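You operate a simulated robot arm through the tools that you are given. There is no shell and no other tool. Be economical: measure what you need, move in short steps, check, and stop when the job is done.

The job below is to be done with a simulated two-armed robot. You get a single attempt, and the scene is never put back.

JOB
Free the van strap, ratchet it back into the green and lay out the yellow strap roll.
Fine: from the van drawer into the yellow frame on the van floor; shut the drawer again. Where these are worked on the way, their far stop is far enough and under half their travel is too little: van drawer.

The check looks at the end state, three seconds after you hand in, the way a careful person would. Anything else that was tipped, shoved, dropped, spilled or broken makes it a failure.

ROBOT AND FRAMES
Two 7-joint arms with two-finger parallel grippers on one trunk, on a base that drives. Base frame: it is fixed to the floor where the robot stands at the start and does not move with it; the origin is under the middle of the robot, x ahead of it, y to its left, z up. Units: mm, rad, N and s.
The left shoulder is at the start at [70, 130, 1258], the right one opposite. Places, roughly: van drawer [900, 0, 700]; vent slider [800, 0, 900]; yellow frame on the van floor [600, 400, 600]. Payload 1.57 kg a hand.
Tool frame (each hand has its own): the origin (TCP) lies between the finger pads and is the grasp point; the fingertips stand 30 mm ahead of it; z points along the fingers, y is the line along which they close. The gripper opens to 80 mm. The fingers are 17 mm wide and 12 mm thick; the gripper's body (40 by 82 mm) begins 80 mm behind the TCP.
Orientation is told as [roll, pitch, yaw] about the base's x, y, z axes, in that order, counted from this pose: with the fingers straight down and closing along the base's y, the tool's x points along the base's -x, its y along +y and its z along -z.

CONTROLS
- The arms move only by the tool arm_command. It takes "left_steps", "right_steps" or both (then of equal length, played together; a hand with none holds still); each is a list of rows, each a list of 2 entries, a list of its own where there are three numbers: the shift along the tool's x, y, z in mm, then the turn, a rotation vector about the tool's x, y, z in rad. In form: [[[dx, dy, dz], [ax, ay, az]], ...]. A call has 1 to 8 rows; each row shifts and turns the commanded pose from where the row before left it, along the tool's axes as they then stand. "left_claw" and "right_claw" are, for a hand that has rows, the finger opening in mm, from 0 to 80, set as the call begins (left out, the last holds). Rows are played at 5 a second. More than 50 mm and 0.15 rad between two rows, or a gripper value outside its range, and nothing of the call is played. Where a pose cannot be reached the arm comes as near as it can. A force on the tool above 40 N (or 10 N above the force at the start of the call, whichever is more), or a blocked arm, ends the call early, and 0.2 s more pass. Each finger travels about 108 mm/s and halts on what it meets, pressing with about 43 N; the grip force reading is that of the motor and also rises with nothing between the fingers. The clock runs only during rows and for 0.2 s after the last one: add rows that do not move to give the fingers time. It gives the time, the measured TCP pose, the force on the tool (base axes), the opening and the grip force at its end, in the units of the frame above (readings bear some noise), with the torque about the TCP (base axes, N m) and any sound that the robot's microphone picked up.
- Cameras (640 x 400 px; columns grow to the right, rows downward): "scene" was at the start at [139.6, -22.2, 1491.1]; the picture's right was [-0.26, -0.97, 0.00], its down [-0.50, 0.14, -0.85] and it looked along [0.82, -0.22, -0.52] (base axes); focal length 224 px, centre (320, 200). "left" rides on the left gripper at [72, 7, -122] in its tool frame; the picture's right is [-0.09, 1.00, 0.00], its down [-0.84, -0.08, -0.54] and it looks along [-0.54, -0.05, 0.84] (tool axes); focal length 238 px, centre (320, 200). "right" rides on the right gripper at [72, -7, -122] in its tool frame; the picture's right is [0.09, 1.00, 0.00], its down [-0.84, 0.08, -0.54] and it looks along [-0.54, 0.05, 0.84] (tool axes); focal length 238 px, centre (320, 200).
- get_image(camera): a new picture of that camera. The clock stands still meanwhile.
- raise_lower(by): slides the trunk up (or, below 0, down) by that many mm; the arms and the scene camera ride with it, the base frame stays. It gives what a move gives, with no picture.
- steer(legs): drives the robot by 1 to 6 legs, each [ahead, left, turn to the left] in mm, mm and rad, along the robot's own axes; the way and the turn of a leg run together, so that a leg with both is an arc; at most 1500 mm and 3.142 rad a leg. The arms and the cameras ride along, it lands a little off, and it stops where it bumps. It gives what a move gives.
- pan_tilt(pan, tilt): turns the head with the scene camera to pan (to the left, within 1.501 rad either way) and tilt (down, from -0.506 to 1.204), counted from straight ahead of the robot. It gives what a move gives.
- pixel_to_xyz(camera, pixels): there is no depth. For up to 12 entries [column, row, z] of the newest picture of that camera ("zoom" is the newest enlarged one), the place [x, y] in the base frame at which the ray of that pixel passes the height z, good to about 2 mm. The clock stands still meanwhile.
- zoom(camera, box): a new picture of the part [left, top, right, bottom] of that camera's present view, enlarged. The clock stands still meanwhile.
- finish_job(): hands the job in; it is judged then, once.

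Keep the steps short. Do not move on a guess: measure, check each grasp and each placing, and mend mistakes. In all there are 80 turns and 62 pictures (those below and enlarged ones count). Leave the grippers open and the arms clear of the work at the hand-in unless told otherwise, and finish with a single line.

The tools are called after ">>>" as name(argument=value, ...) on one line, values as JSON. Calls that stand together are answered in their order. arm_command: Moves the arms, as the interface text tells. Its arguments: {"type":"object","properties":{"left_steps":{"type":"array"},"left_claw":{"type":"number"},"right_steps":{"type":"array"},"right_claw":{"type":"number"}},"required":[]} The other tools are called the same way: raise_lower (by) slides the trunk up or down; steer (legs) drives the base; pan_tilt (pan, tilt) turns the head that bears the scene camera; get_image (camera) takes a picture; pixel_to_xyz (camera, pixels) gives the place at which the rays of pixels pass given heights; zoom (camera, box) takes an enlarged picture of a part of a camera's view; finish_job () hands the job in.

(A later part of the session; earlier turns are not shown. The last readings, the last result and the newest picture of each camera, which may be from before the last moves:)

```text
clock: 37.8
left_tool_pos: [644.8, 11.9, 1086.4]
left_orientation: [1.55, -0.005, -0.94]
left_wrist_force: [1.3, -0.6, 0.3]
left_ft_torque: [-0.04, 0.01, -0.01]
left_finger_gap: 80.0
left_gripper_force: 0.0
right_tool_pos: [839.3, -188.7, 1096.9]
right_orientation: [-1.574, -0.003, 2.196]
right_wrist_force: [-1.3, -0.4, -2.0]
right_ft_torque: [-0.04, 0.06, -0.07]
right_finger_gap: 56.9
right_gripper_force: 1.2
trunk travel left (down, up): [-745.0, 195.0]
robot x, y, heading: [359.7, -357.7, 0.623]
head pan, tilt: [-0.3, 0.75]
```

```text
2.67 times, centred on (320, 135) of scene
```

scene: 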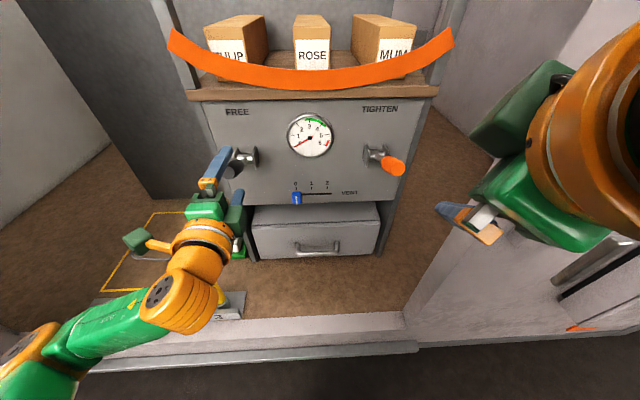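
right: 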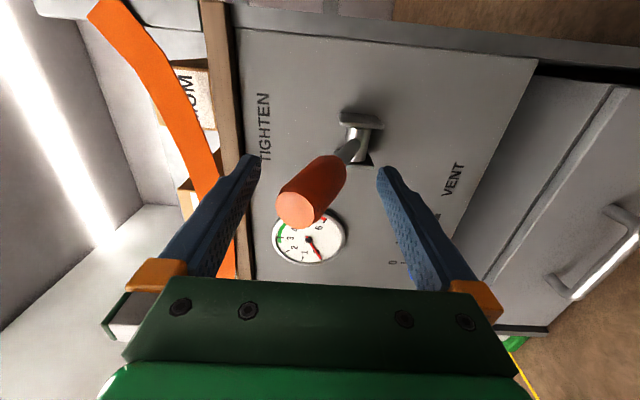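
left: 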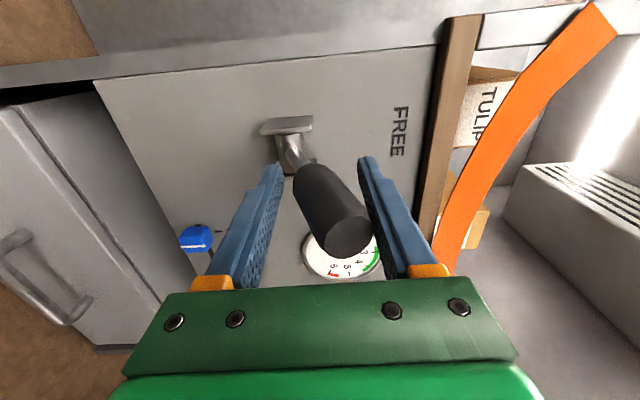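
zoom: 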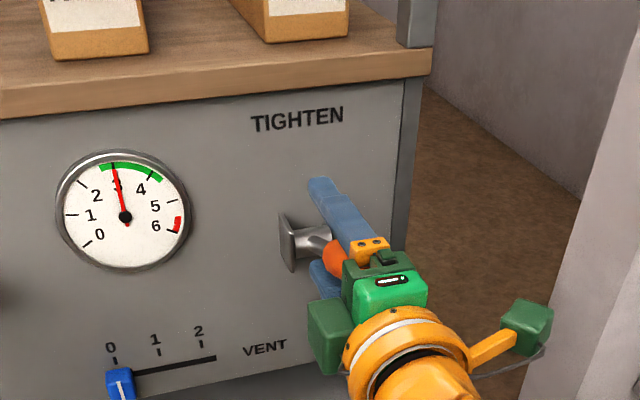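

Gauge in the green at 3 (as at the start), strap taut. I open the right hand and drive straight back 120 to withdraw both hands from the levers.

>>> arm_command(right_steps=[[[0, 0, 0], [0, 0, 0]], [[0, 0, -10], [0, 0, 0]], [[0, 0, 0], [0, 0, 0]]], right_claw=80)

>>> steer(legs=[[-120, 0, 0]])

>>> arm_command(right_steps=[[[0, 0, 0], [-0.0806, 0.0806, 0.0806]], [[0, 0, 0], [-0.0806, 0.0806, 0.0806]], [[0, 0, 0], [-0.0806, 0.0806, 0.0806]], [[0, 0, 0], [-0.0806, 0.0806, 0.0806]], [[0, 0, 0], [-0.0806, 0.0806, 0.0806]], [[0, 0, 0], [-0.0806, 0.0806, 0.0806]], [[0, 0, 0], [-0.0806, 0.0806, 0.0806]], [[0, 0, 0], [-0.0806, 0.0806, 0.0806]]])

>>> arm_command(right_steps=[[[0, 0, 0], [-0.0806, 0.0806, 0.0806]], [[0, 0, 0], [-0.0806, 0.0806, 0.0806]], [[0, 0, 0], [-0.0806, 0.0806, 0.0806]], [[0, 0, 0], [-0.0806, 0.0806, 0.0806]], [[0, 0, 0], [-0.0806, 0.0806, 0.0806]], [[0, 0, 0], [-0.0806, 0.0806, 0.0806]], [[0, 0, 0], [-0.0806, 0.0806, 0.0806]], [[0, 0, 0], [0, 0, 0]]])

>>> pan_tilt(pan=0.0, tilt=0.75)

>>> get_image(camera="scene")

```text
clock: 38.6
left_tool_pos: [644.5, 13.1, 1086.8]
left_orientation: [1.55, -0.003, -0.941]
left_wrist_force: [-0.3, -0.7, 1.1]
left_ft_torque: [0.0, 0.01, -0.02]
left_finger_gap: 79.8
left_gripper_force: 0.2
right_tool_pos: [832.8, -194.2, 1095.4]
right_orientation: [-1.573, 0.0, 2.197]
right_wrist_force: [0.0, 0.3, 0.0]
right_ft_torque: [-0.03, 0.0, -0.01]
right_finger_gap: 80.0
right_gripper_force: 0.1
trunk travel left (down, up): [-745.0, 195.0]
robot x, y, heading: [358.9, -357.6, 0.626]
head pan, tilt: [-0.3, 0.75]
```

```text
clock: 39.9
left_tool_pos: [550.0, -56.6, 1084.3]
left_orientation: [1.548, -0.003, -0.939]
left_wrist_force: [-0.6, 0.0, -0.1]
left_ft_torque: [-0.01, 0.02, 0.01]
left_finger_gap: 79.8
left_gripper_force: 0.1
right_tool_pos: [738.8, -263.0, 1095.3]
right_orientation: [-1.571, -0.003, 2.198]
right_wrist_force: [0.5, 0.2, 0.3]
right_ft_torque: [0.0, -0.01, 0.03]
right_finger_gap: 80.0
right_gripper_force: 0.2
trunk travel left (down, up): [-745.0, 195.0]
robot x, y, heading: [261.7, -429.2, 0.629]
head pan, tilt: [-0.3, 0.75]
```

```text
clock: 41.7
left_tool_pos: [548.4, -58.2, 1086.1]
left_orientation: [1.549, -0.004, -0.938]
left_wrist_force: [0.0, -0.4, -0.1]
left_ft_torque: [0.01, 0.03, -0.01]
left_finger_gap: 80.2
left_gripper_force: 0.0
right_tool_pos: [749.1, -259.1, 1091.6]
right_orientation: [-0.723, -0.342, 1.353]
right_wrist_force: [-0.7, -0.3, -0.3]
right_ft_torque: [-0.03, 0.02, -0.01]
right_finger_gap: 79.7
right_gripper_force: 0.1
right hand out of reach, approached as far as the arm can: row 8
trunk travel left (down, up): [-745.0, 195.0]
robot x, y, heading: [261.0, -430.8, 0.63]
head pan, tilt: [-0.3, 0.75]
```

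```text
clock: 43.5
left_tool_pos: [548.7, -56.7, 1086.8]
left_orientation: [1.549, -0.002, -0.938]
left_wrist_force: [-0.7, -0.2, 0.8]
left_ft_torque: [0.0, 0.01, -0.01]
left_finger_gap: 79.8
left_gripper_force: 0.0
right_tool_pos: [729.2, -295.1, 1065.1]
right_orientation: [0.001, -0.002, 0.624]
right_wrist_force: [-1.0, -0.1, 0.3]
right_ft_torque: [0.04, 0.01, 0.05]
right_finger_gap: 79.9
right_gripper_force: 0.1
right hand out of reach, approached as far as the arm can: row 1, 5, 6, 7
trunk travel left (down, up): [-745.0, 195.0]
robot x, y, heading: [262.3, -431.8, 0.627]
head pan, tilt: [-0.3, 0.75]
```

```text
clock: 44.3
left_tool_pos: [547.6, -58.2, 1086.4]
left_orientation: [1.55, -0.002, -0.94]
left_wrist_force: [-0.2, -0.2, 0.1]
left_ft_torque: [-0.02, -0.02, 0.03]
left_finger_gap: 80.0
left_gripper_force: 0.1
right_tool_pos: [728.9, -294.8, 1065.2]
right_orientation: [0.001, -0.001, 0.627]
right_wrist_force: [-0.2, 0.9, 0.3]
right_ft_torque: [-0.02, -0.04, 0.02]
right_finger_gap: 79.8
right_gripper_force: 0.0
trunk travel left (down, up): [-745.0, 195.0]
robot x, y, heading: [259.8, -431.1, 0.628]
head pan, tilt: [0.0, 0.75]
```

```text
31 pictures are left
```

scene: 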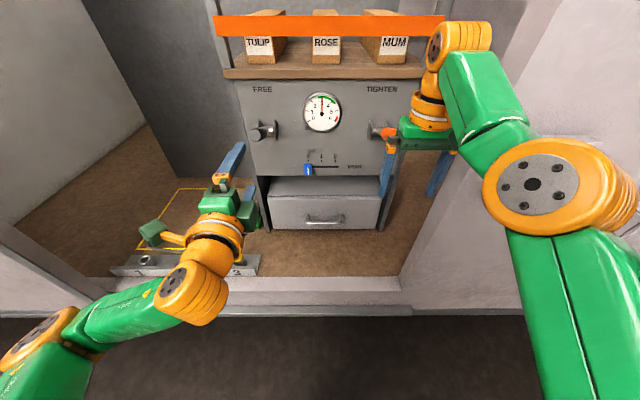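

Right hand is pointing down again. I raise/retract it, shift left hand right toward the drawer's middle, then lower the trunk 365.

>>> arm_command(right_steps=[[[25, 0, -38], [0, 0, 0]], [[25, 0, -38], [0, 0, 0]], [[25, 0, -38], [0, 0, 0]], [[25, 0, -38], [0, 0, 0]], [[0, 0, 0], [0, 0, 0]]], left_steps=[[[-38, 0, 5], [0.01, 0, 0]], [[-38, 0, 5], [0, 0, 0]], [[-38, 0, 5], [0, 0, 0]], [[-38, 0, 5], [0, 0, 0]], [[0, 0, 0], [0, 0, 0]]])

>>> raise_lower(by=-200)

>>> get_image(camera="scene")

```text
clock: 45.5
left_tool_pos: [653.9, -168.8, 1085.2]
left_orientation: [1.54, -0.003, -0.938]
left_wrist_force: [-0.3, 0.0, 0.1]
left_ft_torque: [0.02, -0.03, -0.01]
left_finger_gap: 79.9
left_gripper_force: 0.0
right_tool_pos: [728.3, -294.6, 1064.7]
right_orientation: [0.002, -0.002, 0.627]
right_wrist_force: [0.2, 0.3, -0.1]
right_ft_torque: [0.01, -0.01, 0.0]
right_finger_gap: 80.0
right_gripper_force: 0.1
right hand out of reach, approached as far as the arm can: row 1, 2, 3, 4
trunk travel left (down, up): [-745.0, 195.0]
robot x, y, heading: [262.1, -426.8, 0.621]
head pan, tilt: [0.0, 0.75]
```

```text
clock: 47.6
left_tool_pos: [653.9, -169.2, 885.1]
left_orientation: [1.539, -0.003, -0.938]
left_wrist_force: [0.1, -1.1, -0.4]
left_ft_torque: [-0.02, 0.0, 0.02]
left_finger_gap: 79.9
left_gripper_force: 0.1
right_tool_pos: [727.7, -295.6, 864.9]
right_orientation: [0.002, 0.0, 0.628]
right_wrist_force: [0.0, 0.1, -0.4]
right_ft_torque: [0.02, 0.02, 0.03]
right_finger_gap: 80.1
right_gripper_force: 0.0
trunk travel left (down, up): [-545.0, 395.0]
robot x, y, heading: [266.3, -429.2, 0.626]
head pan, tilt: [0.0, 0.75]
```

```text
30 pictures are left
```

scene: 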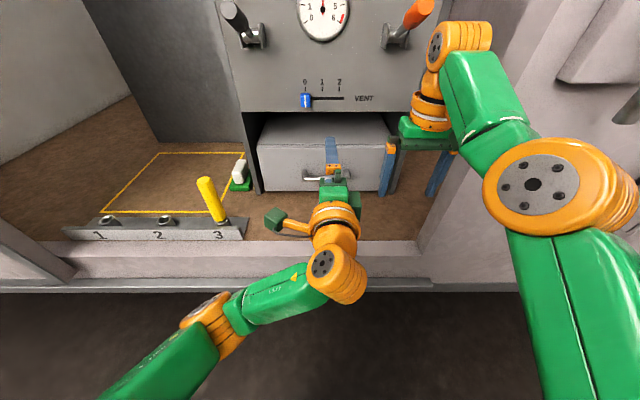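

Left hand is in line with the drawer (t=-521). The right hand refused up-and-back; I test up alone and right-outward small moves.

>>> arm_command(right_steps=[[[0, 0, -20], [0, 0, 0]], [[0, 0, -20], [0, 0, 0]], [[0, 0, -20], [0, 0, 0]], [[0, 0, -20], [0, 0, 0]], [[0, 0, 0], [0, 0, 0]]])

>>> get_image(camera="left")

```text
clock: 48.8
left_tool_pos: [653.0, -168.7, 885.7]
left_orientation: [1.541, -0.004, -0.938]
left_wrist_force: [-1.0, 0.3, -0.7]
left_ft_torque: [-0.01, 0.0, -0.01]
left_finger_gap: 79.6
left_gripper_force: 0.2
right_tool_pos: [728.7, -294.7, 869.0]
right_orientation: [0.003, -0.009, 0.626]
right_wrist_force: [-0.8, -0.8, -1.0]
right_ft_torque: [-0.01, -0.02, 0.0]
right_finger_gap: 80.1
right_gripper_force: 0.1
right hand out of reach, approached as far as the arm can: row 1, 2, 3, 4
trunk travel left (down, up): [-545.0, 395.0]
robot x, y, heading: [260.9, -430.5, 0.632]
head pan, tilt: [0.0, 0.75]
```

```text
29 pictures are left
```

left: 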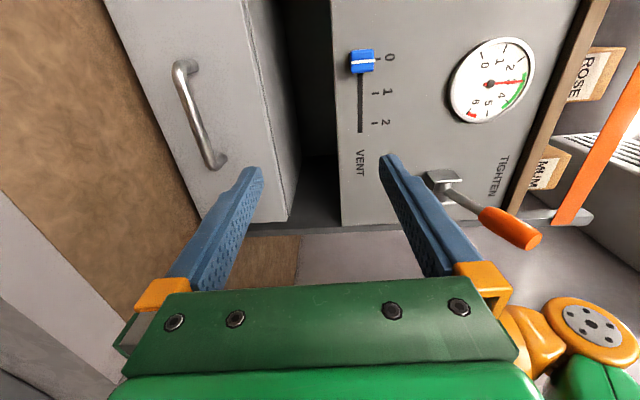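

Handle bar centre (192,118) computes to t≈-515, z≈706. Rather than lowering the trunk, I lower the left hand 175 and level it.

>>> arm_command(left_steps=[[[0, -35, 0], [-0.03, 0, 0]], [[0, -35, 0], [0, 0, 0]], [[0, -35, 0], [0, 0, 0]], [[0, -35, 0], [0, 0, 0]], [[0, -35, 0], [0, 0, 0]], [[0, 0, 0], [0, 0, 0]]])

>>> get_image(camera="left")

```text
clock: 50.2
left_tool_pos: [653.4, -170.5, 710.2]
left_orientation: [1.569, -0.004, -0.939]
left_wrist_force: [-0.2, 0.5, -0.7]
left_ft_torque: [-0.01, 0.0, 0.0]
left_finger_gap: 80.1
left_gripper_force: 0.0
right_tool_pos: [728.9, -295.6, 869.2]
right_orientation: [0.002, -0.01, 0.626]
right_wrist_force: [-0.2, -0.7, 0.8]
right_ft_torque: [0.01, -0.01, -0.01]
right_finger_gap: 80.0
right_gripper_force: 0.2
trunk travel left (down, up): [-545.0, 395.0]
robot x, y, heading: [262.1, -431.4, 0.626]
head pan, tilt: [0.0, 0.75]
```

```text
28 pictures are left
```

left: 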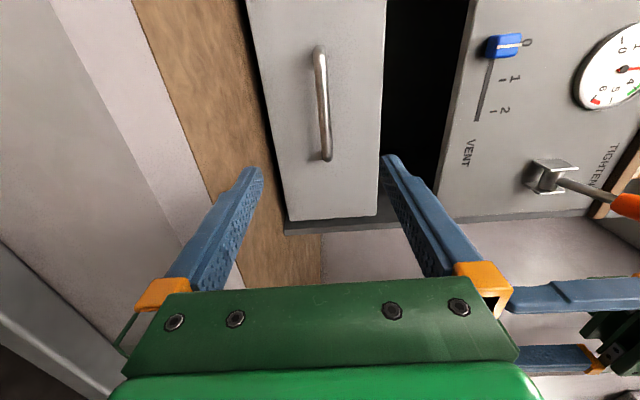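

Handle at z≈714, t≈-511. The right wrist would near the TIGHTEN lever if I drove in now, so I lower the trunk 120 and raise the left hand by the same amount.

>>> arm_command(left_steps=[[[2, 31, 0], [0, 0, 0]], [[2, 31, 0], [0, 0, 0]], [[2, 31, 0], [0, 0, 0]], [[2, 31, 0], [0, 0, 0]], [[0, 0, 0], [0, 0, 0]]])

>>> raise_lower(by=-120)

>>> get_image(camera="scene")

```text
clock: 51.4
left_tool_pos: [647.8, -163.3, 834.8]
left_orientation: [1.57, -0.001, -0.939]
left_wrist_force: [-0.4, 0.5, 0.8]
left_ft_torque: [0.0, 0.01, 0.01]
left_finger_gap: 80.0
left_gripper_force: 0.1
right_tool_pos: [729.4, -295.1, 868.0]
right_orientation: [0.002, -0.009, 0.627]
right_wrist_force: [-0.1, 0.2, 0.3]
right_ft_torque: [0.0, -0.02, -0.04]
right_finger_gap: 80.2
right_gripper_force: 0.0
trunk travel left (down, up): [-545.0, 395.0]
robot x, y, heading: [266.5, -429.0, 0.627]
head pan, tilt: [0.0, 0.75]
```

```text
clock: 52.9
left_tool_pos: [648.6, -162.8, 714.8]
left_orientation: [1.57, -0.004, -0.939]
left_wrist_force: [-0.1, 0.3, -0.2]
left_ft_torque: [0.02, 0.02, -0.01]
left_finger_gap: 79.7
left_gripper_force: 0.0
right_tool_pos: [729.1, -296.0, 748.1]
right_orientation: [0.002, -0.007, 0.626]
right_wrist_force: [-0.2, -0.1, 0.6]
right_ft_torque: [-0.01, 0.01, 0.0]
right_finger_gap: 79.9
right_gripper_force: 0.0
trunk travel left (down, up): [-425.0, 515.0]
robot x, y, heading: [263.8, -431.9, 0.627]
head pan, tilt: [0.0, 0.75]
```

```text
27 pictures are left
```

scene: 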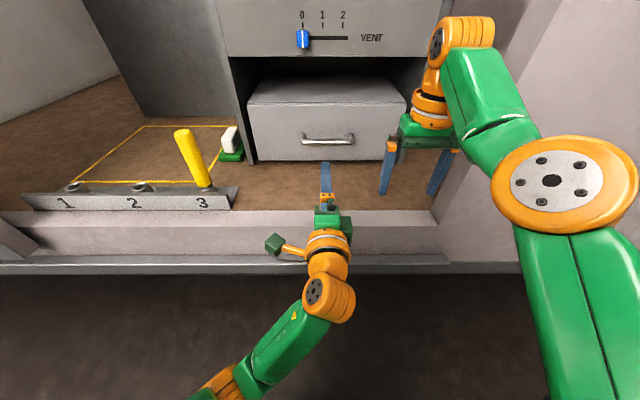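

Clear path. I drive ahead 120 and check with the left camera.

>>> steer(legs=[[120, 0, 0]])

>>> get_image(camera="left")

```text
clock: 54.2
left_tool_pos: [743.7, -93.4, 714.2]
left_orientation: [1.569, -0.005, -0.939]
left_wrist_force: [1.0, 0.1, -0.5]
left_ft_torque: [0.0, 0.03, 0.02]
left_finger_gap: 79.9
left_gripper_force: 0.1
right_tool_pos: [825.3, -224.5, 748.5]
right_orientation: [0.002, -0.008, 0.626]
right_wrist_force: [0.3, 0.0, 0.7]
right_ft_torque: [0.03, 0.0, 0.02]
right_finger_gap: 80.1
right_gripper_force: 0.0
trunk travel left (down, up): [-425.0, 515.0]
robot x, y, heading: [360.1, -357.7, 0.629]
head pan, tilt: [0.0, 0.75]
```

```text
26 pictures are left
```

left: 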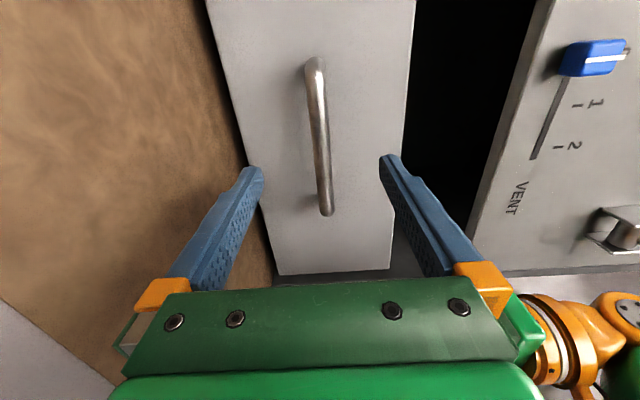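

Handle centre at about s≈638. I advance the left hand 85 with open fingers and then close.

>>> arm_command(left_steps=[[[0, 0, 21], [0, 0, 0]], [[0, 0, 21], [0, 0, 0]], [[0, 0, 21], [0, 0, 0]], [[0, 0, 21], [0, 0, 0]], [[0, 0, 0], [0, 0, 0]]])

>>> arm_command(left_steps=[[[0, 0, 0], [0, 0, 0]], [[0, 0, 0], [0, 0, 0]], [[0, 0, 0], [0, 0, 0]], [[0, 0, 0], [0, 0, 0]]], left_claw=0)

>>> get_image(camera="left")

```text
clock: 55.4
left_tool_pos: [812.4, -43.9, 715.2]
left_orientation: [1.569, -0.003, -0.939]
left_wrist_force: [1.0, 0.6, -0.5]
left_ft_torque: [0.03, 0.0, -0.01]
left_finger_gap: 80.4
left_gripper_force: 0.2
right_tool_pos: [824.2, -224.0, 749.3]
right_orientation: [0.002, -0.008, 0.626]
right_wrist_force: [-0.6, -0.5, 0.8]
right_ft_torque: [-0.01, 0.02, 0.0]
right_finger_gap: 79.9
right_gripper_force: 0.1
trunk travel left (down, up): [-425.0, 515.0]
robot x, y, heading: [357.6, -361.1, 0.635]
head pan, tilt: [0.0, 0.75]
```

```text
clock: 56.4
left_tool_pos: [812.1, -45.2, 715.9]
left_orientation: [1.573, -0.003, -0.938]
left_wrist_force: [2.1, 0.6, 8.4]
left_ft_torque: [0.08, 0.13, -0.06]
left_finger_gap: 15.7
left_gripper_force: 31.2
right_tool_pos: [824.7, -225.7, 749.4]
right_orientation: [0.001, -0.011, 0.628]
right_wrist_force: [-0.2, -0.5, -0.3]
right_ft_torque: [0.01, 0.01, 0.03]
right_finger_gap: 80.1
right_gripper_force: 0.0
trunk travel left (down, up): [-425.0, 515.0]
robot x, y, heading: [360.4, -361.4, 0.626]
head pan, tilt: [0.0, 0.75]
```

```text
25 pictures are left
```

left: 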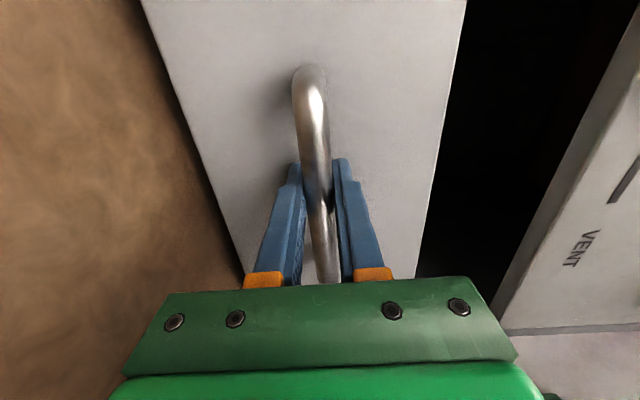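

Firm hold (15.7 mm bar). The right hand sits in the drawer's path (t=-667, z=749), so first I pitch it forward and lift it.

>>> arm_command(right_steps=[[[0, 0, 0], [0, -0.14, 0]], [[0, 0, 0], [0, -0.14, 0]], [[0, 0, 0], [0, -0.14, 0]], [[0, 0, 0], [0, -0.14, 0]], [[-18, 0, -16], [0, 0, 0]], [[-18, 0, -16], [0, 0, 0]], [[-18, 0, -16], [0, 0, 0]], [[-18, 0, -16], [0, 0, 0]]])

```text
clock: 58.2
left_tool_pos: [811.1, -45.6, 715.3]
left_orientation: [1.572, -0.005, -0.941]
left_wrist_force: [-1.1, -0.7, 9.0]
left_ft_torque: [-0.01, 0.11, -0.05]
left_finger_gap: 15.6
left_gripper_force: 31.4
right_tool_pos: [870.3, -173.8, 855.0]
right_orientation: [0.002, -0.571, 0.628]
right_wrist_force: [0.7, -0.3, -0.3]
right_ft_torque: [0.02, 0.03, 0.01]
right_finger_gap: 80.2
right_gripper_force: 0.1
right hand out of reach, approached as far as the arm can: row 1, 2, 3, 4, 5, 6, 7, 8
trunk travel left (down, up): [-425.0, 515.0]
robot x, y, heading: [358.8, -356.8, 0.632]
head pan, tilt: [0.0, 0.75]
```

Right hand now at z=855, clear over the drawer. I pull the drawer 96 mm with the left arm.

>>> arm_command(left_steps=[[[0, 0, -12], [0, 0, 0]], [[0, 0, -12], [0, 0, 0]], [[0, 0, -12], [0, 0, 0]], [[0, 0, -12], [0, 0, 0]], [[0, 0, -12], [0, 0, 0]], [[0, 0, -12], [0, 0, 0]], [[0, 0, -12], [0, 0, 0]], [[0, 0, 0], [0, 0, 0]]])

>>> get_image(camera="scene")

```text
clock: 59.6
left_tool_pos: [764.1, -77.5, 716.3]
left_orientation: [1.579, 0.023, -0.933]
left_wrist_force: [8.3, -15.4, -28.6]
left_ft_torque: [-0.42, -0.54, -0.46]
left_finger_gap: 16.1
left_gripper_force: 31.3
right_tool_pos: [878.2, -176.5, 849.7]
right_orientation: [0.006, -0.563, 0.619]
right_wrist_force: [-0.2, -0.3, -0.1]
right_ft_torque: [0.02, -0.05, 0.02]
right_finger_gap: 79.8
right_gripper_force: 0.2
trunk travel left (down, up): [-425.0, 515.0]
robot x, y, heading: [357.8, -362.7, 0.624]
head pan, tilt: [0.0, 0.75]
stopped in row 6 (left hand): the force on the tool passed its limit at 48 N (the readings are from after the stop); the commanded pose is now the measured one
```

```text
24 pictures are left
```

scene: 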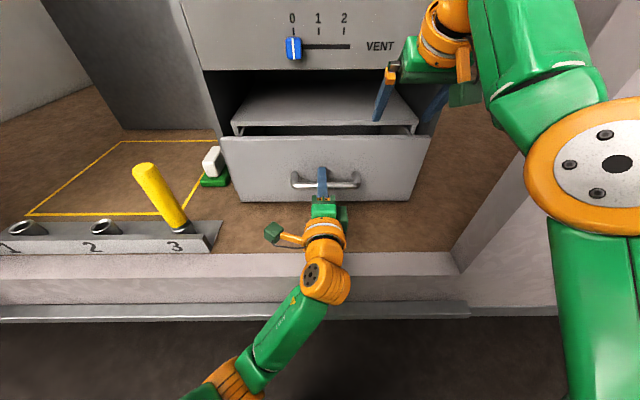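

Drawer moved 57 mm; the stop was from sideways/vertical strain, with none along the pull. I relax by re-gripping (open slightly, close), then pull by driving back.

>>> arm_command(left_steps=[[[0, 0, 0], [0, 0, 0]], [[0, 0, 0], [0, 0, 0]]], left_claw=30)

>>> arm_command(left_steps=[[[0, 0, 0], [0, 0, 0]], [[0, 0, 0], [0, 0, 0]], [[0, 0, 0], [0, 0, 0]]], left_claw=14)

>>> steer(legs=[[-60, 0, 0]])

```text
clock: 60.2
left_tool_pos: [756.6, -75.5, 721.4]
left_orientation: [1.594, 0.019, -0.923]
left_wrist_force: [-0.5, 0.3, -0.3]
left_ft_torque: [-0.02, -0.01, 0.03]
left_finger_gap: 29.8
left_gripper_force: 0.1
right_tool_pos: [873.1, -172.5, 853.9]
right_orientation: [0.001, -0.569, 0.625]
right_wrist_force: [-0.5, -0.3, 0.5]
right_ft_torque: [-0.01, 0.03, 0.01]
right_finger_gap: 79.9
right_gripper_force: 0.1
trunk travel left (down, up): [-425.0, 515.0]
robot x, y, heading: [358.8, -361.8, 0.625]
head pan, tilt: [0.0, 0.75]
```

```text
clock: 61.0
left_tool_pos: [758.6, -74.1, 720.3]
left_orientation: [1.588, 0.016, -0.925]
left_wrist_force: [-0.2, 3.4, -10.0]
left_ft_torque: [-0.02, -0.13, 0.08]
left_finger_gap: 22.4
left_gripper_force: 4.8
right_tool_pos: [874.3, -171.9, 852.7]
right_orientation: [0.001, -0.566, 0.624]
right_wrist_force: [-0.4, 0.9, -0.8]
right_ft_torque: [0.0, -0.01, 0.0]
right_finger_gap: 80.1
right_gripper_force: 0.1
trunk travel left (down, up): [-425.0, 515.0]
robot x, y, heading: [352.7, -358.6, 0.629]
head pan, tilt: [0.0, 0.75]
```

```text
clock: 61.9
left_tool_pos: [711.0, -111.3, 717.7]
left_orientation: [1.589, 0.021, -0.926]
left_wrist_force: [1.6, -1.7, -10.2]
left_ft_torque: [-0.16, -0.06, -0.18]
left_finger_gap: 22.9
left_gripper_force: 5.7
right_tool_pos: [826.3, -208.9, 852.2]
right_orientation: [0.001, -0.565, 0.624]
right_wrist_force: [0.8, 0.4, 0.2]
right_ft_torque: [0.02, 0.02, -0.01]
right_finger_gap: 80.0
right_gripper_force: 0.1
trunk travel left (down, up): [-425.0, 515.0]
robot x, y, heading: [311.7, -395.9, 0.624]
head pan, tilt: [0.0, 0.75]
```

Forces small. I close firmly and check that the drawer came along.

>>> arm_command(left_steps=[[[0, 0, 0], [0, 0, 0]], [[0, 0, 0], [0, 0, 0]], [[0, 0, 0], [0, 0, 0]]], left_claw=6)

>>> get_image(camera="scene")

```text
clock: 62.7
left_tool_pos: [710.3, -109.3, 716.4]
left_orientation: [1.584, 0.023, -0.927]
left_wrist_force: [2.9, -0.3, -15.9]
left_ft_torque: [-0.16, 0.0, 0.12]
left_finger_gap: 19.7
left_gripper_force: 7.5
right_tool_pos: [826.1, -208.2, 851.7]
right_orientation: [0.002, -0.563, 0.623]
right_wrist_force: [-0.1, 0.4, -0.4]
right_ft_torque: [-0.02, -0.01, -0.01]
right_finger_gap: 80.1
right_gripper_force: 0.0
trunk travel left (down, up): [-425.0, 515.0]
robot x, y, heading: [309.1, -394.5, 0.626]
head pan, tilt: [0.0, 0.75]
```

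```text
23 pictures are left
```

scene: 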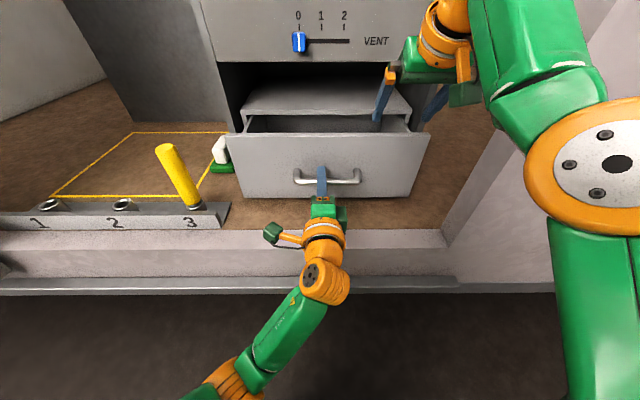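

Drawer is out about 120. I drive back another 80.

>>> steer(legs=[[-80, 0, 0]])

>>> get_image(camera="scene")

```text
clock: 63.8
left_tool_pos: [645.7, -157.0, 718.0]
left_orientation: [1.586, 0.021, -0.927]
left_wrist_force: [1.2, 0.1, -16.6]
left_ft_torque: [-0.19, 0.0, -0.08]
left_finger_gap: 20.5
left_gripper_force: 7.9
right_tool_pos: [761.9, -255.5, 852.8]
right_orientation: [0.002, -0.563, 0.623]
right_wrist_force: [0.0, 0.8, 0.9]
right_ft_torque: [-0.02, 0.02, 0.01]
right_finger_gap: 80.1
right_gripper_force: 0.0
trunk travel left (down, up): [-425.0, 515.0]
robot x, y, heading: [247.9, -443.8, 0.624]
head pan, tilt: [0.0, 0.75]
```

```text
22 pictures are left
```

scene: 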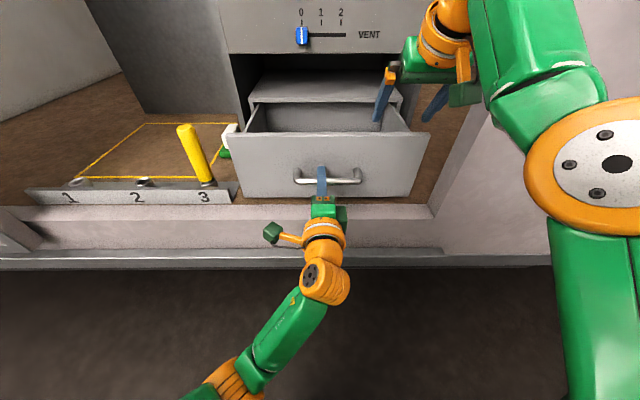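

Pulled about 200 so far. I look into the drawer with the right camera.

>>> get_image(camera="right")

```text
21 pictures are left
```

right: 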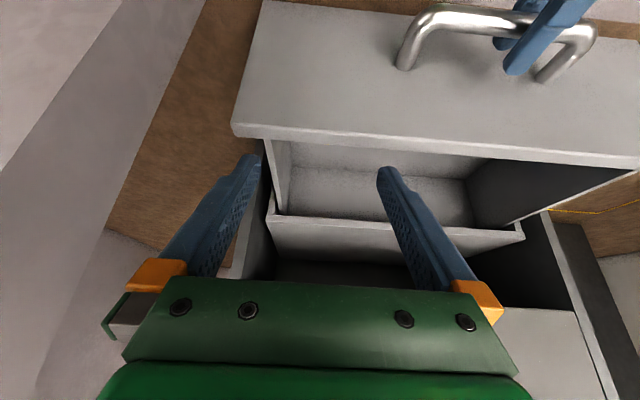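

Drawer interior shows in front of its back wall, nothing visible behind the front panel from here. I release the handle, drive back 90, and raise the trunk to look in.

>>> arm_command(left_steps=[[[0, 0, 0], [0, 0, 0]], [[0, 0, 0], [0, 0, 0]], [[0, 0, 0], [0, 0, 0]], [[0, 0, 0], [0, 0, 0]]], left_claw=80)

>>> steer(legs=[[-90, 0, 0]])

>>> raise_lower(by=330)

>>> get_image(camera="scene")

```text
clock: 64.8
left_tool_pos: [644.4, -157.7, 720.2]
left_orientation: [1.59, 0.02, -0.927]
left_wrist_force: [-0.4, 0.5, 0.5]
left_ft_torque: [0.0, 0.05, -0.05]
left_finger_gap: 80.2
left_gripper_force: 0.0
right_tool_pos: [759.4, -255.7, 855.1]
right_orientation: [0.001, -0.567, 0.621]
right_wrist_force: [0.1, 0.1, 0.3]
right_ft_torque: [-0.04, 0.01, 0.01]
right_finger_gap: 79.9
right_gripper_force: 0.1
trunk travel left (down, up): [-425.0, 515.0]
robot x, y, heading: [246.6, -444.1, 0.625]
head pan, tilt: [0.0, 0.75]
```

```text
clock: 65.9
left_tool_pos: [571.0, -210.7, 719.6]
left_orientation: [1.593, 0.021, -0.925]
left_wrist_force: [0.2, -0.9, 0.1]
left_ft_torque: [-0.01, -0.01, -0.01]
left_finger_gap: 80.2
left_gripper_force: 0.0
right_tool_pos: [686.7, -310.1, 854.8]
right_orientation: [0.001, -0.568, 0.621]
right_wrist_force: [0.5, -0.5, 1.0]
right_ft_torque: [-0.01, 0.0, -0.02]
right_finger_gap: 79.8
right_gripper_force: 0.1
trunk travel left (down, up): [-425.0, 515.0]
robot x, y, heading: [168.9, -500.4, 0.624]
head pan, tilt: [0.0, 0.75]
```

```text
clock: 69.2
left_tool_pos: [570.1, -211.3, 1050.8]
left_orientation: [1.589, 0.022, -0.927]
left_wrist_force: [0.3, -0.1, -1.5]
left_ft_torque: [-0.03, 0.01, 0.0]
left_finger_gap: 80.0
left_gripper_force: 0.0
right_tool_pos: [685.9, -310.4, 1185.2]
right_orientation: [0.003, -0.567, 0.621]
right_wrist_force: [0.6, -0.7, 0.0]
right_ft_torque: [0.0, 0.01, 0.0]
right_finger_gap: 79.6
right_gripper_force: 0.1
trunk travel left (down, up): [-755.0, 185.0]
robot x, y, heading: [170.8, -497.2, 0.622]
head pan, tilt: [0.0, 0.75]
```

```text
20 pictures are left
```

scene: 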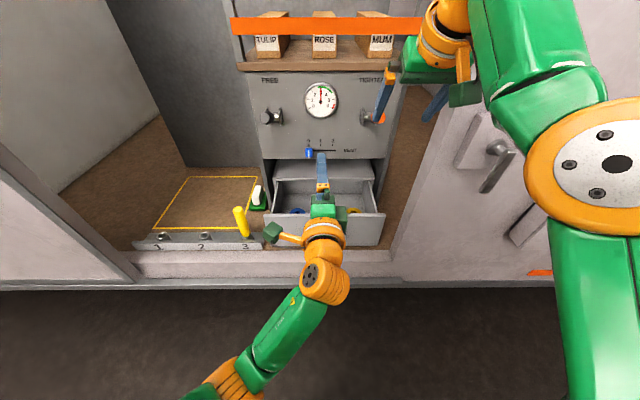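

Inside: something blue at (293,212) and yellow at (355,211). I zoom.

>>> zoom(camera="scene", box=[260, 160, 400, 250])

>>> pixel_to_xyz(camera="scene", pixels=[[355, 210, 640], [355, 210, 700], [381, 215, 780], [268, 217, 780], [374, 181, 760], [281, 181, 760]])

```text
4.44 times, centred on (330, 205) of scene
```

zoom: 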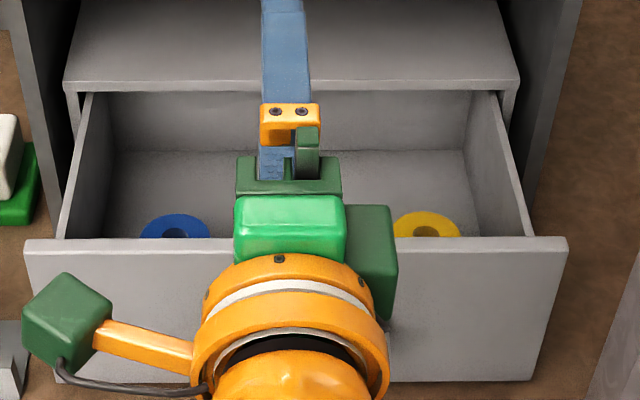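

```text
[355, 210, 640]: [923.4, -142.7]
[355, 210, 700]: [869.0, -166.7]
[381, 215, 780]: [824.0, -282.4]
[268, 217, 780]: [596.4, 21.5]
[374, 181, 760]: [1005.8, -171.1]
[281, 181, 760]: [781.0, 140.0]
```

Rings lie flat near the drawer bottom: yellow on the right, about t≈-652, s≈630; the right hand is already in line. I raise the left hand and shift it left, lower the trunk 330, then drive ahead 200 for a right-camera view from above.

>>> arm_command(left_steps=[[[30, 36, 0], [0, 0, 0]], [[30, 36, 0], [0, 0, 0]], [[30, 36, 0], [0, 0, 0]], [[30, 36, 0], [0, 0, 0]], [[30, 36, 0], [0, 0, 0]], [[0, 0, 0], [0, 0, 0]]])

>>> raise_lower(by=-330)

>>> steer(legs=[[160, 0, 0]])

>>> get_image(camera="right")

```text
clock: 70.5
left_tool_pos: [481.6, -96.8, 1233.5]
left_orientation: [1.589, 0.023, -0.926]
left_wrist_force: [0.3, 0.5, 0.8]
left_ft_torque: [0.03, 0.01, 0.04]
left_finger_gap: 79.7
left_gripper_force: 0.0
right_tool_pos: [687.5, -309.4, 1183.0]
right_orientation: [0.001, -0.569, 0.623]
right_wrist_force: [-0.7, -0.3, 0.8]
right_ft_torque: [0.01, 0.0, 0.0]
right_finger_gap: 80.1
right_gripper_force: 0.0
trunk travel left (down, up): [-755.0, 185.0]
robot x, y, heading: [170.1, -496.8, 0.62]
head pan, tilt: [0.0, 0.75]
```

```text
clock: 73.8
left_tool_pos: [480.5, -96.7, 903.8]
left_orientation: [1.591, 0.021, -0.928]
left_wrist_force: [-0.3, 0.4, -0.2]
left_ft_torque: [-0.04, -0.01, -0.02]
left_finger_gap: 79.9
left_gripper_force: 0.1
right_tool_pos: [686.1, -309.5, 854.4]
right_orientation: [0.001, -0.568, 0.621]
right_wrist_force: [1.1, -0.2, -0.2]
right_ft_torque: [0.0, -0.01, -0.02]
right_finger_gap: 79.9
right_gripper_force: 0.1
trunk travel left (down, up): [-425.0, 515.0]
robot x, y, heading: [168.9, -495.6, 0.624]
head pan, tilt: [0.0, 0.75]
```

```text
clock: 75.2
left_tool_pos: [611.6, -1.8, 903.0]
left_orientation: [1.59, 0.022, -0.929]
left_wrist_force: [0.2, 0.3, 0.2]
left_ft_torque: [-0.03, 0.0, -0.01]
left_finger_gap: 80.2
left_gripper_force: 0.1
right_tool_pos: [815.1, -215.5, 853.5]
right_orientation: [0.002, -0.566, 0.622]
right_wrist_force: [-0.7, -0.7, -0.1]
right_ft_torque: [0.0, -0.02, 0.0]
right_finger_gap: 80.1
right_gripper_force: 0.0
trunk travel left (down, up): [-425.0, 515.0]
robot x, y, heading: [301.4, -401.6, 0.619]
head pan, tilt: [0.0, 0.75]
```

```text
18 pictures are left
```

right: 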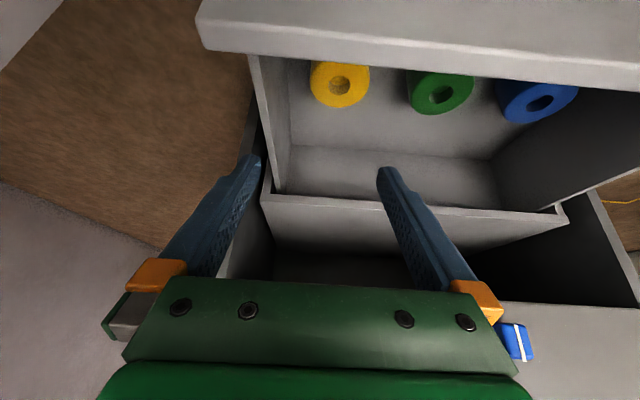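

All three rings are visible; yellow centred at (340,84). I get coordinates at candidate heights, plus ring edges and walls.

>>> pixel_to_xyz(camera="right", pixels=[[340, 83, 640], [340, 83, 680], [311, 83, 660], [370, 80, 660], [340, 63, 660], [338, 107, 660], [290, 100, 640], [280, 190, 760], [275, 190, 640], [400, 205, 760], [400, 55, 790], [295, 145, 640]])

```text
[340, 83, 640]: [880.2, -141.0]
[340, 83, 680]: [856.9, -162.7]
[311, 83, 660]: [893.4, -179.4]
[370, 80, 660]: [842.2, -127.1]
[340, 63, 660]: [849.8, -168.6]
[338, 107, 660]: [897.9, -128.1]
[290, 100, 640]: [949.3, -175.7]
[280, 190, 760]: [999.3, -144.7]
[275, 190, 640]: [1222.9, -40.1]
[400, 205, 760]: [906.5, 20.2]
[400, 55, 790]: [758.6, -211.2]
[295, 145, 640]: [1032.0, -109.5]
```

Ring centre ≈ s 610, t -634, outer diameter ≈ 71, so it fits in the 80 opening. I drive ahead 75, then lower while straightening the right hand above it.

>>> steer(legs=[[75, 0, 0]])

>>> arm_command(right_steps=[[[19, 10, 29], [0, 0, 0]], [[19, 9, 29], [0, 0, 0]], [[5, 0, 9], [0, 0.12, 0]], [[5, 0, 9], [0, 0.12, 0]], [[4, 0, 9], [0, 0.12, 0]], [[0, 0, 0], [0, 0, 0]]], right_claw=80)

>>> get_image(camera="right")

```text
clock: 76.3
left_tool_pos: [672.8, 39.2, 902.6]
left_orientation: [1.59, 0.022, -0.928]
left_wrist_force: [0.1, -0.3, -0.4]
left_ft_torque: [-0.01, -0.03, 0.0]
left_finger_gap: 80.0
left_gripper_force: 0.0
right_tool_pos: [877.7, -172.5, 854.6]
right_orientation: [0.002, -0.568, 0.62]
right_wrist_force: [0.2, -0.2, 0.4]
right_ft_torque: [0.0, 0.02, 0.0]
right_finger_gap: 79.8
right_gripper_force: 0.1
trunk travel left (down, up): [-425.0, 515.0]
robot x, y, heading: [365.5, -359.8, 0.625]
head pan, tilt: [0.0, 0.75]
```

```text
clock: 77.7
left_tool_pos: [671.4, 40.9, 902.5]
left_orientation: [1.591, 0.02, -0.925]
left_wrist_force: [-0.1, -0.6, 0.7]
left_ft_torque: [0.02, 0.02, 0.01]
left_finger_gap: 80.2
left_gripper_force: 0.0
right_tool_pos: [846.8, -181.3, 755.4]
right_orientation: [0.001, -0.206, 0.623]
right_wrist_force: [-2.1, 2.6, -0.4]
right_ft_torque: [-0.02, 0.01, 0.06]
right_finger_gap: 77.3
right_gripper_force: 0.1
right hand out of reach, approached as far as the arm can: row 1, 2, 3, 4, 5
trunk travel left (down, up): [-425.0, 515.0]
robot x, y, heading: [361.4, -357.8, 0.622]
head pan, tilt: [0.0, 0.75]
```

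```text
17 pictures are left
```

right: 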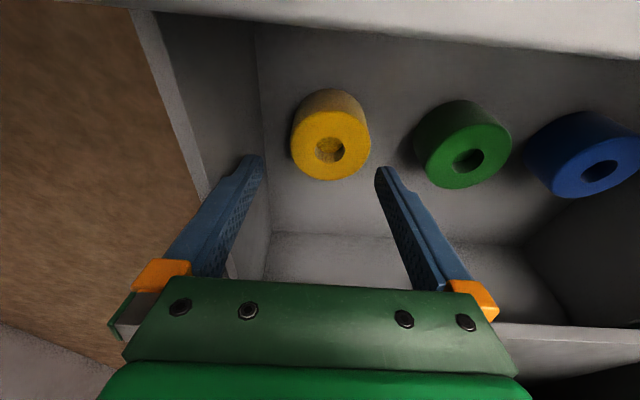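

The right finger brushes the drawer side wall (2.6 N). I measure the ring in this picture first.

>>> pixel_to_xyz(camera="right", pixels=[[330, 150, 650], [330, 150, 670], [330, 150, 690], [291, 138, 670], [371, 141, 670], [328, 181, 670], [268, 235, 640], [262, 100, 640], [330, 110, 670], [463, 160, 670]])

```text
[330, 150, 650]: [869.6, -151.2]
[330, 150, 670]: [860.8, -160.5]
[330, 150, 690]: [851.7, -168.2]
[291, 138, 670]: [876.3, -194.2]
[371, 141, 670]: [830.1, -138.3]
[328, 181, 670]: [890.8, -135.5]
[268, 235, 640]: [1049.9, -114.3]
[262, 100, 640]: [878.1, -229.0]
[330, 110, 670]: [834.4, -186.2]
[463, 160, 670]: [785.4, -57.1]
```

Combining both views: ring top z≈688, s≈591, t≈-636, diameter ≈64. I shift left 8, then descend 40 first.

>>> arm_command(right_steps=[[[0, 8, 0], [0, 0, 0]], [[1, 0, 20], [0, 0, 0]], [[1, 0, 20], [0, 0, 0]], [[0, 0, 0], [0, 0, 0]]])

>>> get_image(camera="right")

```text
clock: 78.7
left_tool_pos: [672.2, 40.2, 902.9]
left_orientation: [1.589, 0.021, -0.931]
left_wrist_force: [0.4, -0.5, -0.1]
left_ft_torque: [-0.02, -0.01, -0.01]
left_finger_gap: 80.0
left_gripper_force: 0.1
right_tool_pos: [847.3, -172.8, 716.3]
right_orientation: [0.001, -0.209, 0.621]
right_wrist_force: [0.4, -0.6, -0.3]
right_ft_torque: [0.0, 0.01, -0.04]
right_finger_gap: 80.0
right_gripper_force: 0.2
trunk travel left (down, up): [-425.0, 515.0]
robot x, y, heading: [361.5, -353.5, 0.619]
head pan, tilt: [0.0, 0.75]
```

```text
16 pictures are left
```

right: 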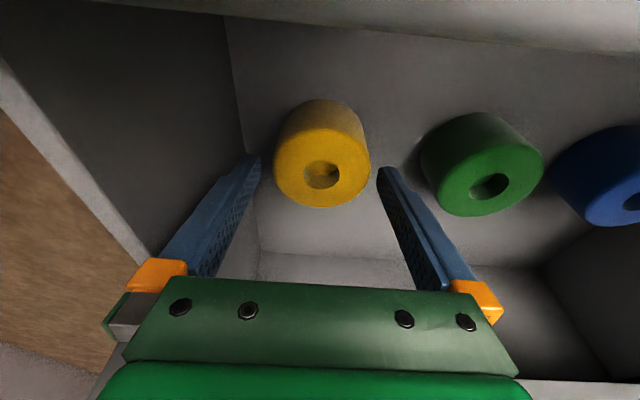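

Ring is centred between the fingers. Down 28 with +7 forward, then close gently.

>>> arm_command(right_steps=[[[0, 1, 10], [0, 0, 0]], [[-1, 0, 10], [0, 0, 0]], [[0, 0, 10], [0, 0, 0]], [[0, 0, 0], [0, 0, 0]]])

>>> arm_command(right_steps=[[[0, 0, 0], [0, 0, 0]], [[0, 0, 0], [0, 0, 0]], [[0, 0, 0], [0, 0, 0]]], right_claw=55)

>>> get_image(camera="right")

```text
clock: 79.3
left_tool_pos: [668.9, 39.8, 904.6]
left_orientation: [1.593, 0.02, -0.927]
left_wrist_force: [1.3, 0.9, 0.1]
left_ft_torque: [-0.01, -0.04, -0.01]
left_finger_gap: 80.0
left_gripper_force: 0.0
right_tool_pos: [849.6, -170.5, 703.1]
right_orientation: [0.0, -0.217, 0.62]
right_wrist_force: [0.9, -1.2, 23.6]
right_ft_torque: [-1.33, 2.19, 0.12]
right_finger_gap: 80.2
right_gripper_force: 0.1
trunk travel left (down, up): [-425.0, 515.0]
robot x, y, heading: [360.9, -358.0, 0.618]
head pan, tilt: [0.0, 0.75]
stopped in row 3 (right hand): the force on the tool passed its limit at 49 N (the readings are from after the stop); the commanded pose is now the measured one
```

```text
clock: 80.1
left_tool_pos: [667.4, 37.6, 906.9]
left_orientation: [1.597, 0.019, -0.928]
left_wrist_force: [-0.1, 0.1, -0.5]
left_ft_torque: [0.01, 0.0, -0.01]
left_finger_gap: 80.1
left_gripper_force: 0.0
right_tool_pos: [850.2, -171.3, 703.0]
right_orientation: [0.001, -0.218, 0.619]
right_wrist_force: [3.6, -0.7, 35.2]
right_ft_torque: [-1.97, 3.53, 0.32]
right_finger_gap: 61.6
right_gripper_force: 43.2
trunk travel left (down, up): [-425.0, 515.0]
robot x, y, heading: [363.0, -355.4, 0.622]
head pan, tilt: [0.0, 0.75]
```

```text
15 pictures are left
```

right: 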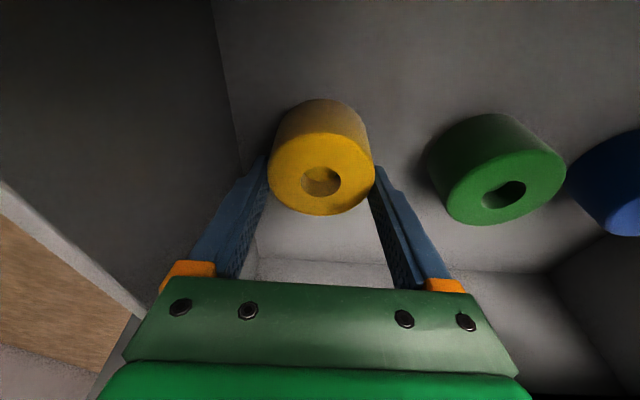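

Holding at 61.6 mm with 43 N; the torque shows the camera box resting on the drawer front's rim (115 mm behind), so I lift straight up 20 and check.

>>> arm_command(right_steps=[[[-2, 0, -10], [0, 0, 0]], [[-2, 0, -10], [0, 0, 0]], [[0, 0, 0], [0, 0, 0]]], right_claw=50)

>>> get_image(camera="right")

```text
clock: 80.9
left_tool_pos: [672.1, 39.3, 902.6]
left_orientation: [1.589, 0.022, -0.927]
left_wrist_force: [0.1, -0.9, 0.6]
left_ft_torque: [0.0, 0.01, 0.01]
left_finger_gap: 80.0
left_gripper_force: 0.0
right_tool_pos: [852.9, -169.5, 720.1]
right_orientation: [0.002, -0.212, 0.622]
right_wrist_force: [-0.7, -0.8, -0.3]
right_ft_torque: [-0.02, 0.01, -0.01]
right_finger_gap: 62.2
right_gripper_force: 17.7
trunk travel left (down, up): [-425.0, 515.0]
robot x, y, heading: [362.6, -356.3, 0.622]
head pan, tilt: [0.0, 0.75]
```

```text
14 pictures are left
```

right: 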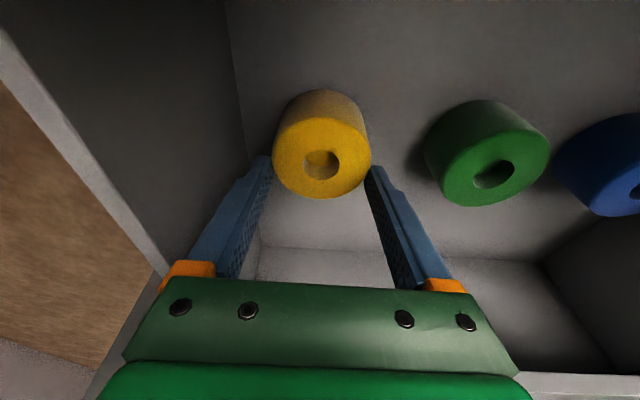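

It slipped off: the fingertips only caught the ring's top edge. I open, rise 15, and straighten the hand to vertical so the camera clears the rim.

>>> arm_command(right_steps=[[[0, 0, 0], [0, 0, 0]], [[-3, 0, -15], [0, 0, 0]], [[0, 0, 0], [0, 0.11, 0]], [[0, 0, 0], [0, 0.1, 0]], [[0, 0, 0], [0, 0, 0]]], right_claw=80)

>>> get_image(camera="right")

```text
clock: 82.1
left_tool_pos: [671.7, 40.4, 902.8]
left_orientation: [1.59, 0.022, -0.928]
left_wrist_force: [0.2, 0.2, 0.5]
left_ft_torque: [-0.01, 0.0, 0.03]
left_finger_gap: 79.9
left_gripper_force: 0.1
right_tool_pos: [821.6, -199.5, 725.1]
right_orientation: [0.0, -0.001, 0.621]
right_wrist_force: [-1.7, 2.0, 0.6]
right_ft_torque: [-0.08, -0.03, 0.01]
right_finger_gap: 78.1
right_gripper_force: 0.0
right hand out of reach, approached as far as the arm can: row 3, 4
trunk travel left (down, up): [-425.0, 515.0]
robot x, y, heading: [365.1, -359.9, 0.617]
head pan, tilt: [0.0, 0.75]
```

```text
13 pictures are left
```

right: 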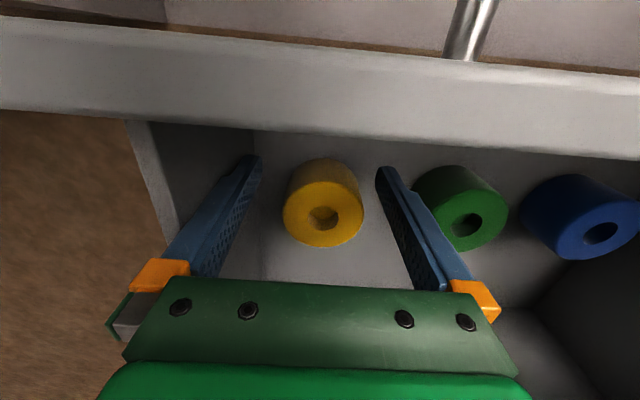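

With the hand vertical it runs out of forward reach (s=548). A higher shoulder helps, so I raise the trunk in 45 mm steps, lowering both hands by the same amount each time to stay under the levers.

>>> arm_command(right_steps=[[[0, 8, 0], [0, 0, 0]], [[0, 0, 10], [0, 0, 0]], [[0, 0, 0], [0, 0, 0]]], left_steps=[[[0, 0, 0], [0, 0, 0]], [[0, -10, 0], [0, 0, 0]], [[0, 0, 0], [0, 0, 0]]])

>>> raise_lower(by=45)

>>> arm_command(right_steps=[[[0, 0, 22], [0, 0, 0]], [[0, 0, 23], [0, 0, 0]], [[0, 0, 0], [0, 0, 0]]], left_steps=[[[0, -22, 0], [0, 0, 0]], [[0, -23, 0], [0, 0, 0]], [[0, 0, 0], [0, 0, 0]]])

>>> raise_lower(by=45)

>>> arm_command(right_steps=[[[0, 0, 22], [0, 0, 0]], [[0, 0, 23], [0, 0, 0]], [[0, 0, 0], [0, 0, 0]]], left_steps=[[[0, -22, 0], [0, 0, 0]], [[0, -23, 0], [0, 0, 0]], [[0, 0, 0], [0, 0, 0]]])

```text
clock: 82.9
left_tool_pos: [671.6, 39.9, 893.7]
left_orientation: [1.591, 0.021, -0.928]
left_wrist_force: [-0.5, -0.1, 0.3]
left_ft_torque: [0.03, -0.01, 0.0]
left_finger_gap: 79.8
left_gripper_force: 0.1
right_tool_pos: [817.1, -193.2, 713.9]
right_orientation: [0.002, 0.001, 0.621]
right_wrist_force: [0.0, -0.4, -0.3]
right_ft_torque: [-0.03, -0.01, 0.02]
right_finger_gap: 79.7
right_gripper_force: 0.0
trunk travel left (down, up): [-425.0, 515.0]
robot x, y, heading: [360.0, -358.1, 0.619]
head pan, tilt: [0.0, 0.75]
```

```text
clock: 83.8
left_tool_pos: [672.1, 40.0, 938.6]
left_orientation: [1.591, 0.02, -0.926]
left_wrist_force: [0.4, -0.7, 0.7]
left_ft_torque: [0.0, 0.03, 0.03]
left_finger_gap: 80.0
left_gripper_force: 0.1
right_tool_pos: [816.0, -191.7, 759.7]
right_orientation: [0.001, 0.001, 0.621]
right_wrist_force: [-0.4, 0.5, -0.1]
right_ft_torque: [0.0, -0.01, -0.02]
right_finger_gap: 80.3
right_gripper_force: 0.1
trunk travel left (down, up): [-470.0, 470.0]
robot x, y, heading: [362.2, -354.9, 0.621]
head pan, tilt: [0.0, 0.75]
```

```text
clock: 84.6
left_tool_pos: [673.6, 41.7, 893.8]
left_orientation: [1.59, 0.021, -0.928]
left_wrist_force: [-0.5, -0.1, 0.7]
left_ft_torque: [0.02, 0.02, -0.02]
left_finger_gap: 80.1
left_gripper_force: 0.0
right_tool_pos: [826.0, -185.9, 716.1]
right_orientation: [0.002, 0.004, 0.62]
right_wrist_force: [-0.2, -0.3, -0.5]
right_ft_torque: [0.02, 0.0, 0.03]
right_finger_gap: 80.0
right_gripper_force: 0.0
right hand out of reach, approached as far as the arm can: row 1, 2
trunk travel left (down, up): [-470.0, 470.0]
robot x, y, heading: [364.5, -353.9, 0.619]
head pan, tilt: [0.0, 0.75]
```

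```text
clock: 85.5
left_tool_pos: [672.9, 40.3, 938.2]
left_orientation: [1.591, 0.022, -0.929]
left_wrist_force: [0.7, -0.8, 0.1]
left_ft_torque: [0.02, -0.01, 0.03]
left_finger_gap: 80.2
left_gripper_force: 0.1
right_tool_pos: [825.0, -186.1, 761.5]
right_orientation: [0.003, 0.003, 0.62]
right_wrist_force: [-0.1, 0.0, -0.3]
right_ft_torque: [-0.01, -0.02, 0.0]
right_finger_gap: 80.1
right_gripper_force: 0.0
trunk travel left (down, up): [-515.0, 425.0]
robot x, y, heading: [363.3, -354.2, 0.622]
head pan, tilt: [0.0, 0.75]
```

```text
clock: 86.3
left_tool_pos: [672.9, 42.7, 892.4]
left_orientation: [1.591, 0.019, -0.93]
left_wrist_force: [-0.1, -0.5, -0.9]
left_ft_torque: [0.03, -0.01, -0.01]
left_finger_gap: 80.4
left_gripper_force: 0.1
right_tool_pos: [830.9, -181.0, 717.9]
right_orientation: [0.002, 0.004, 0.621]
right_wrist_force: [-0.7, -0.1, -0.2]
right_ft_torque: [-0.03, -0.01, 0.02]
right_finger_gap: 80.0
right_gripper_force: 0.0
right hand out of reach, approached as far as the arm can: row 1, 2
trunk travel left (down, up): [-515.0, 425.0]
robot x, y, heading: [367.3, -356.0, 0.621]
head pan, tilt: [0.0, 0.75]
```

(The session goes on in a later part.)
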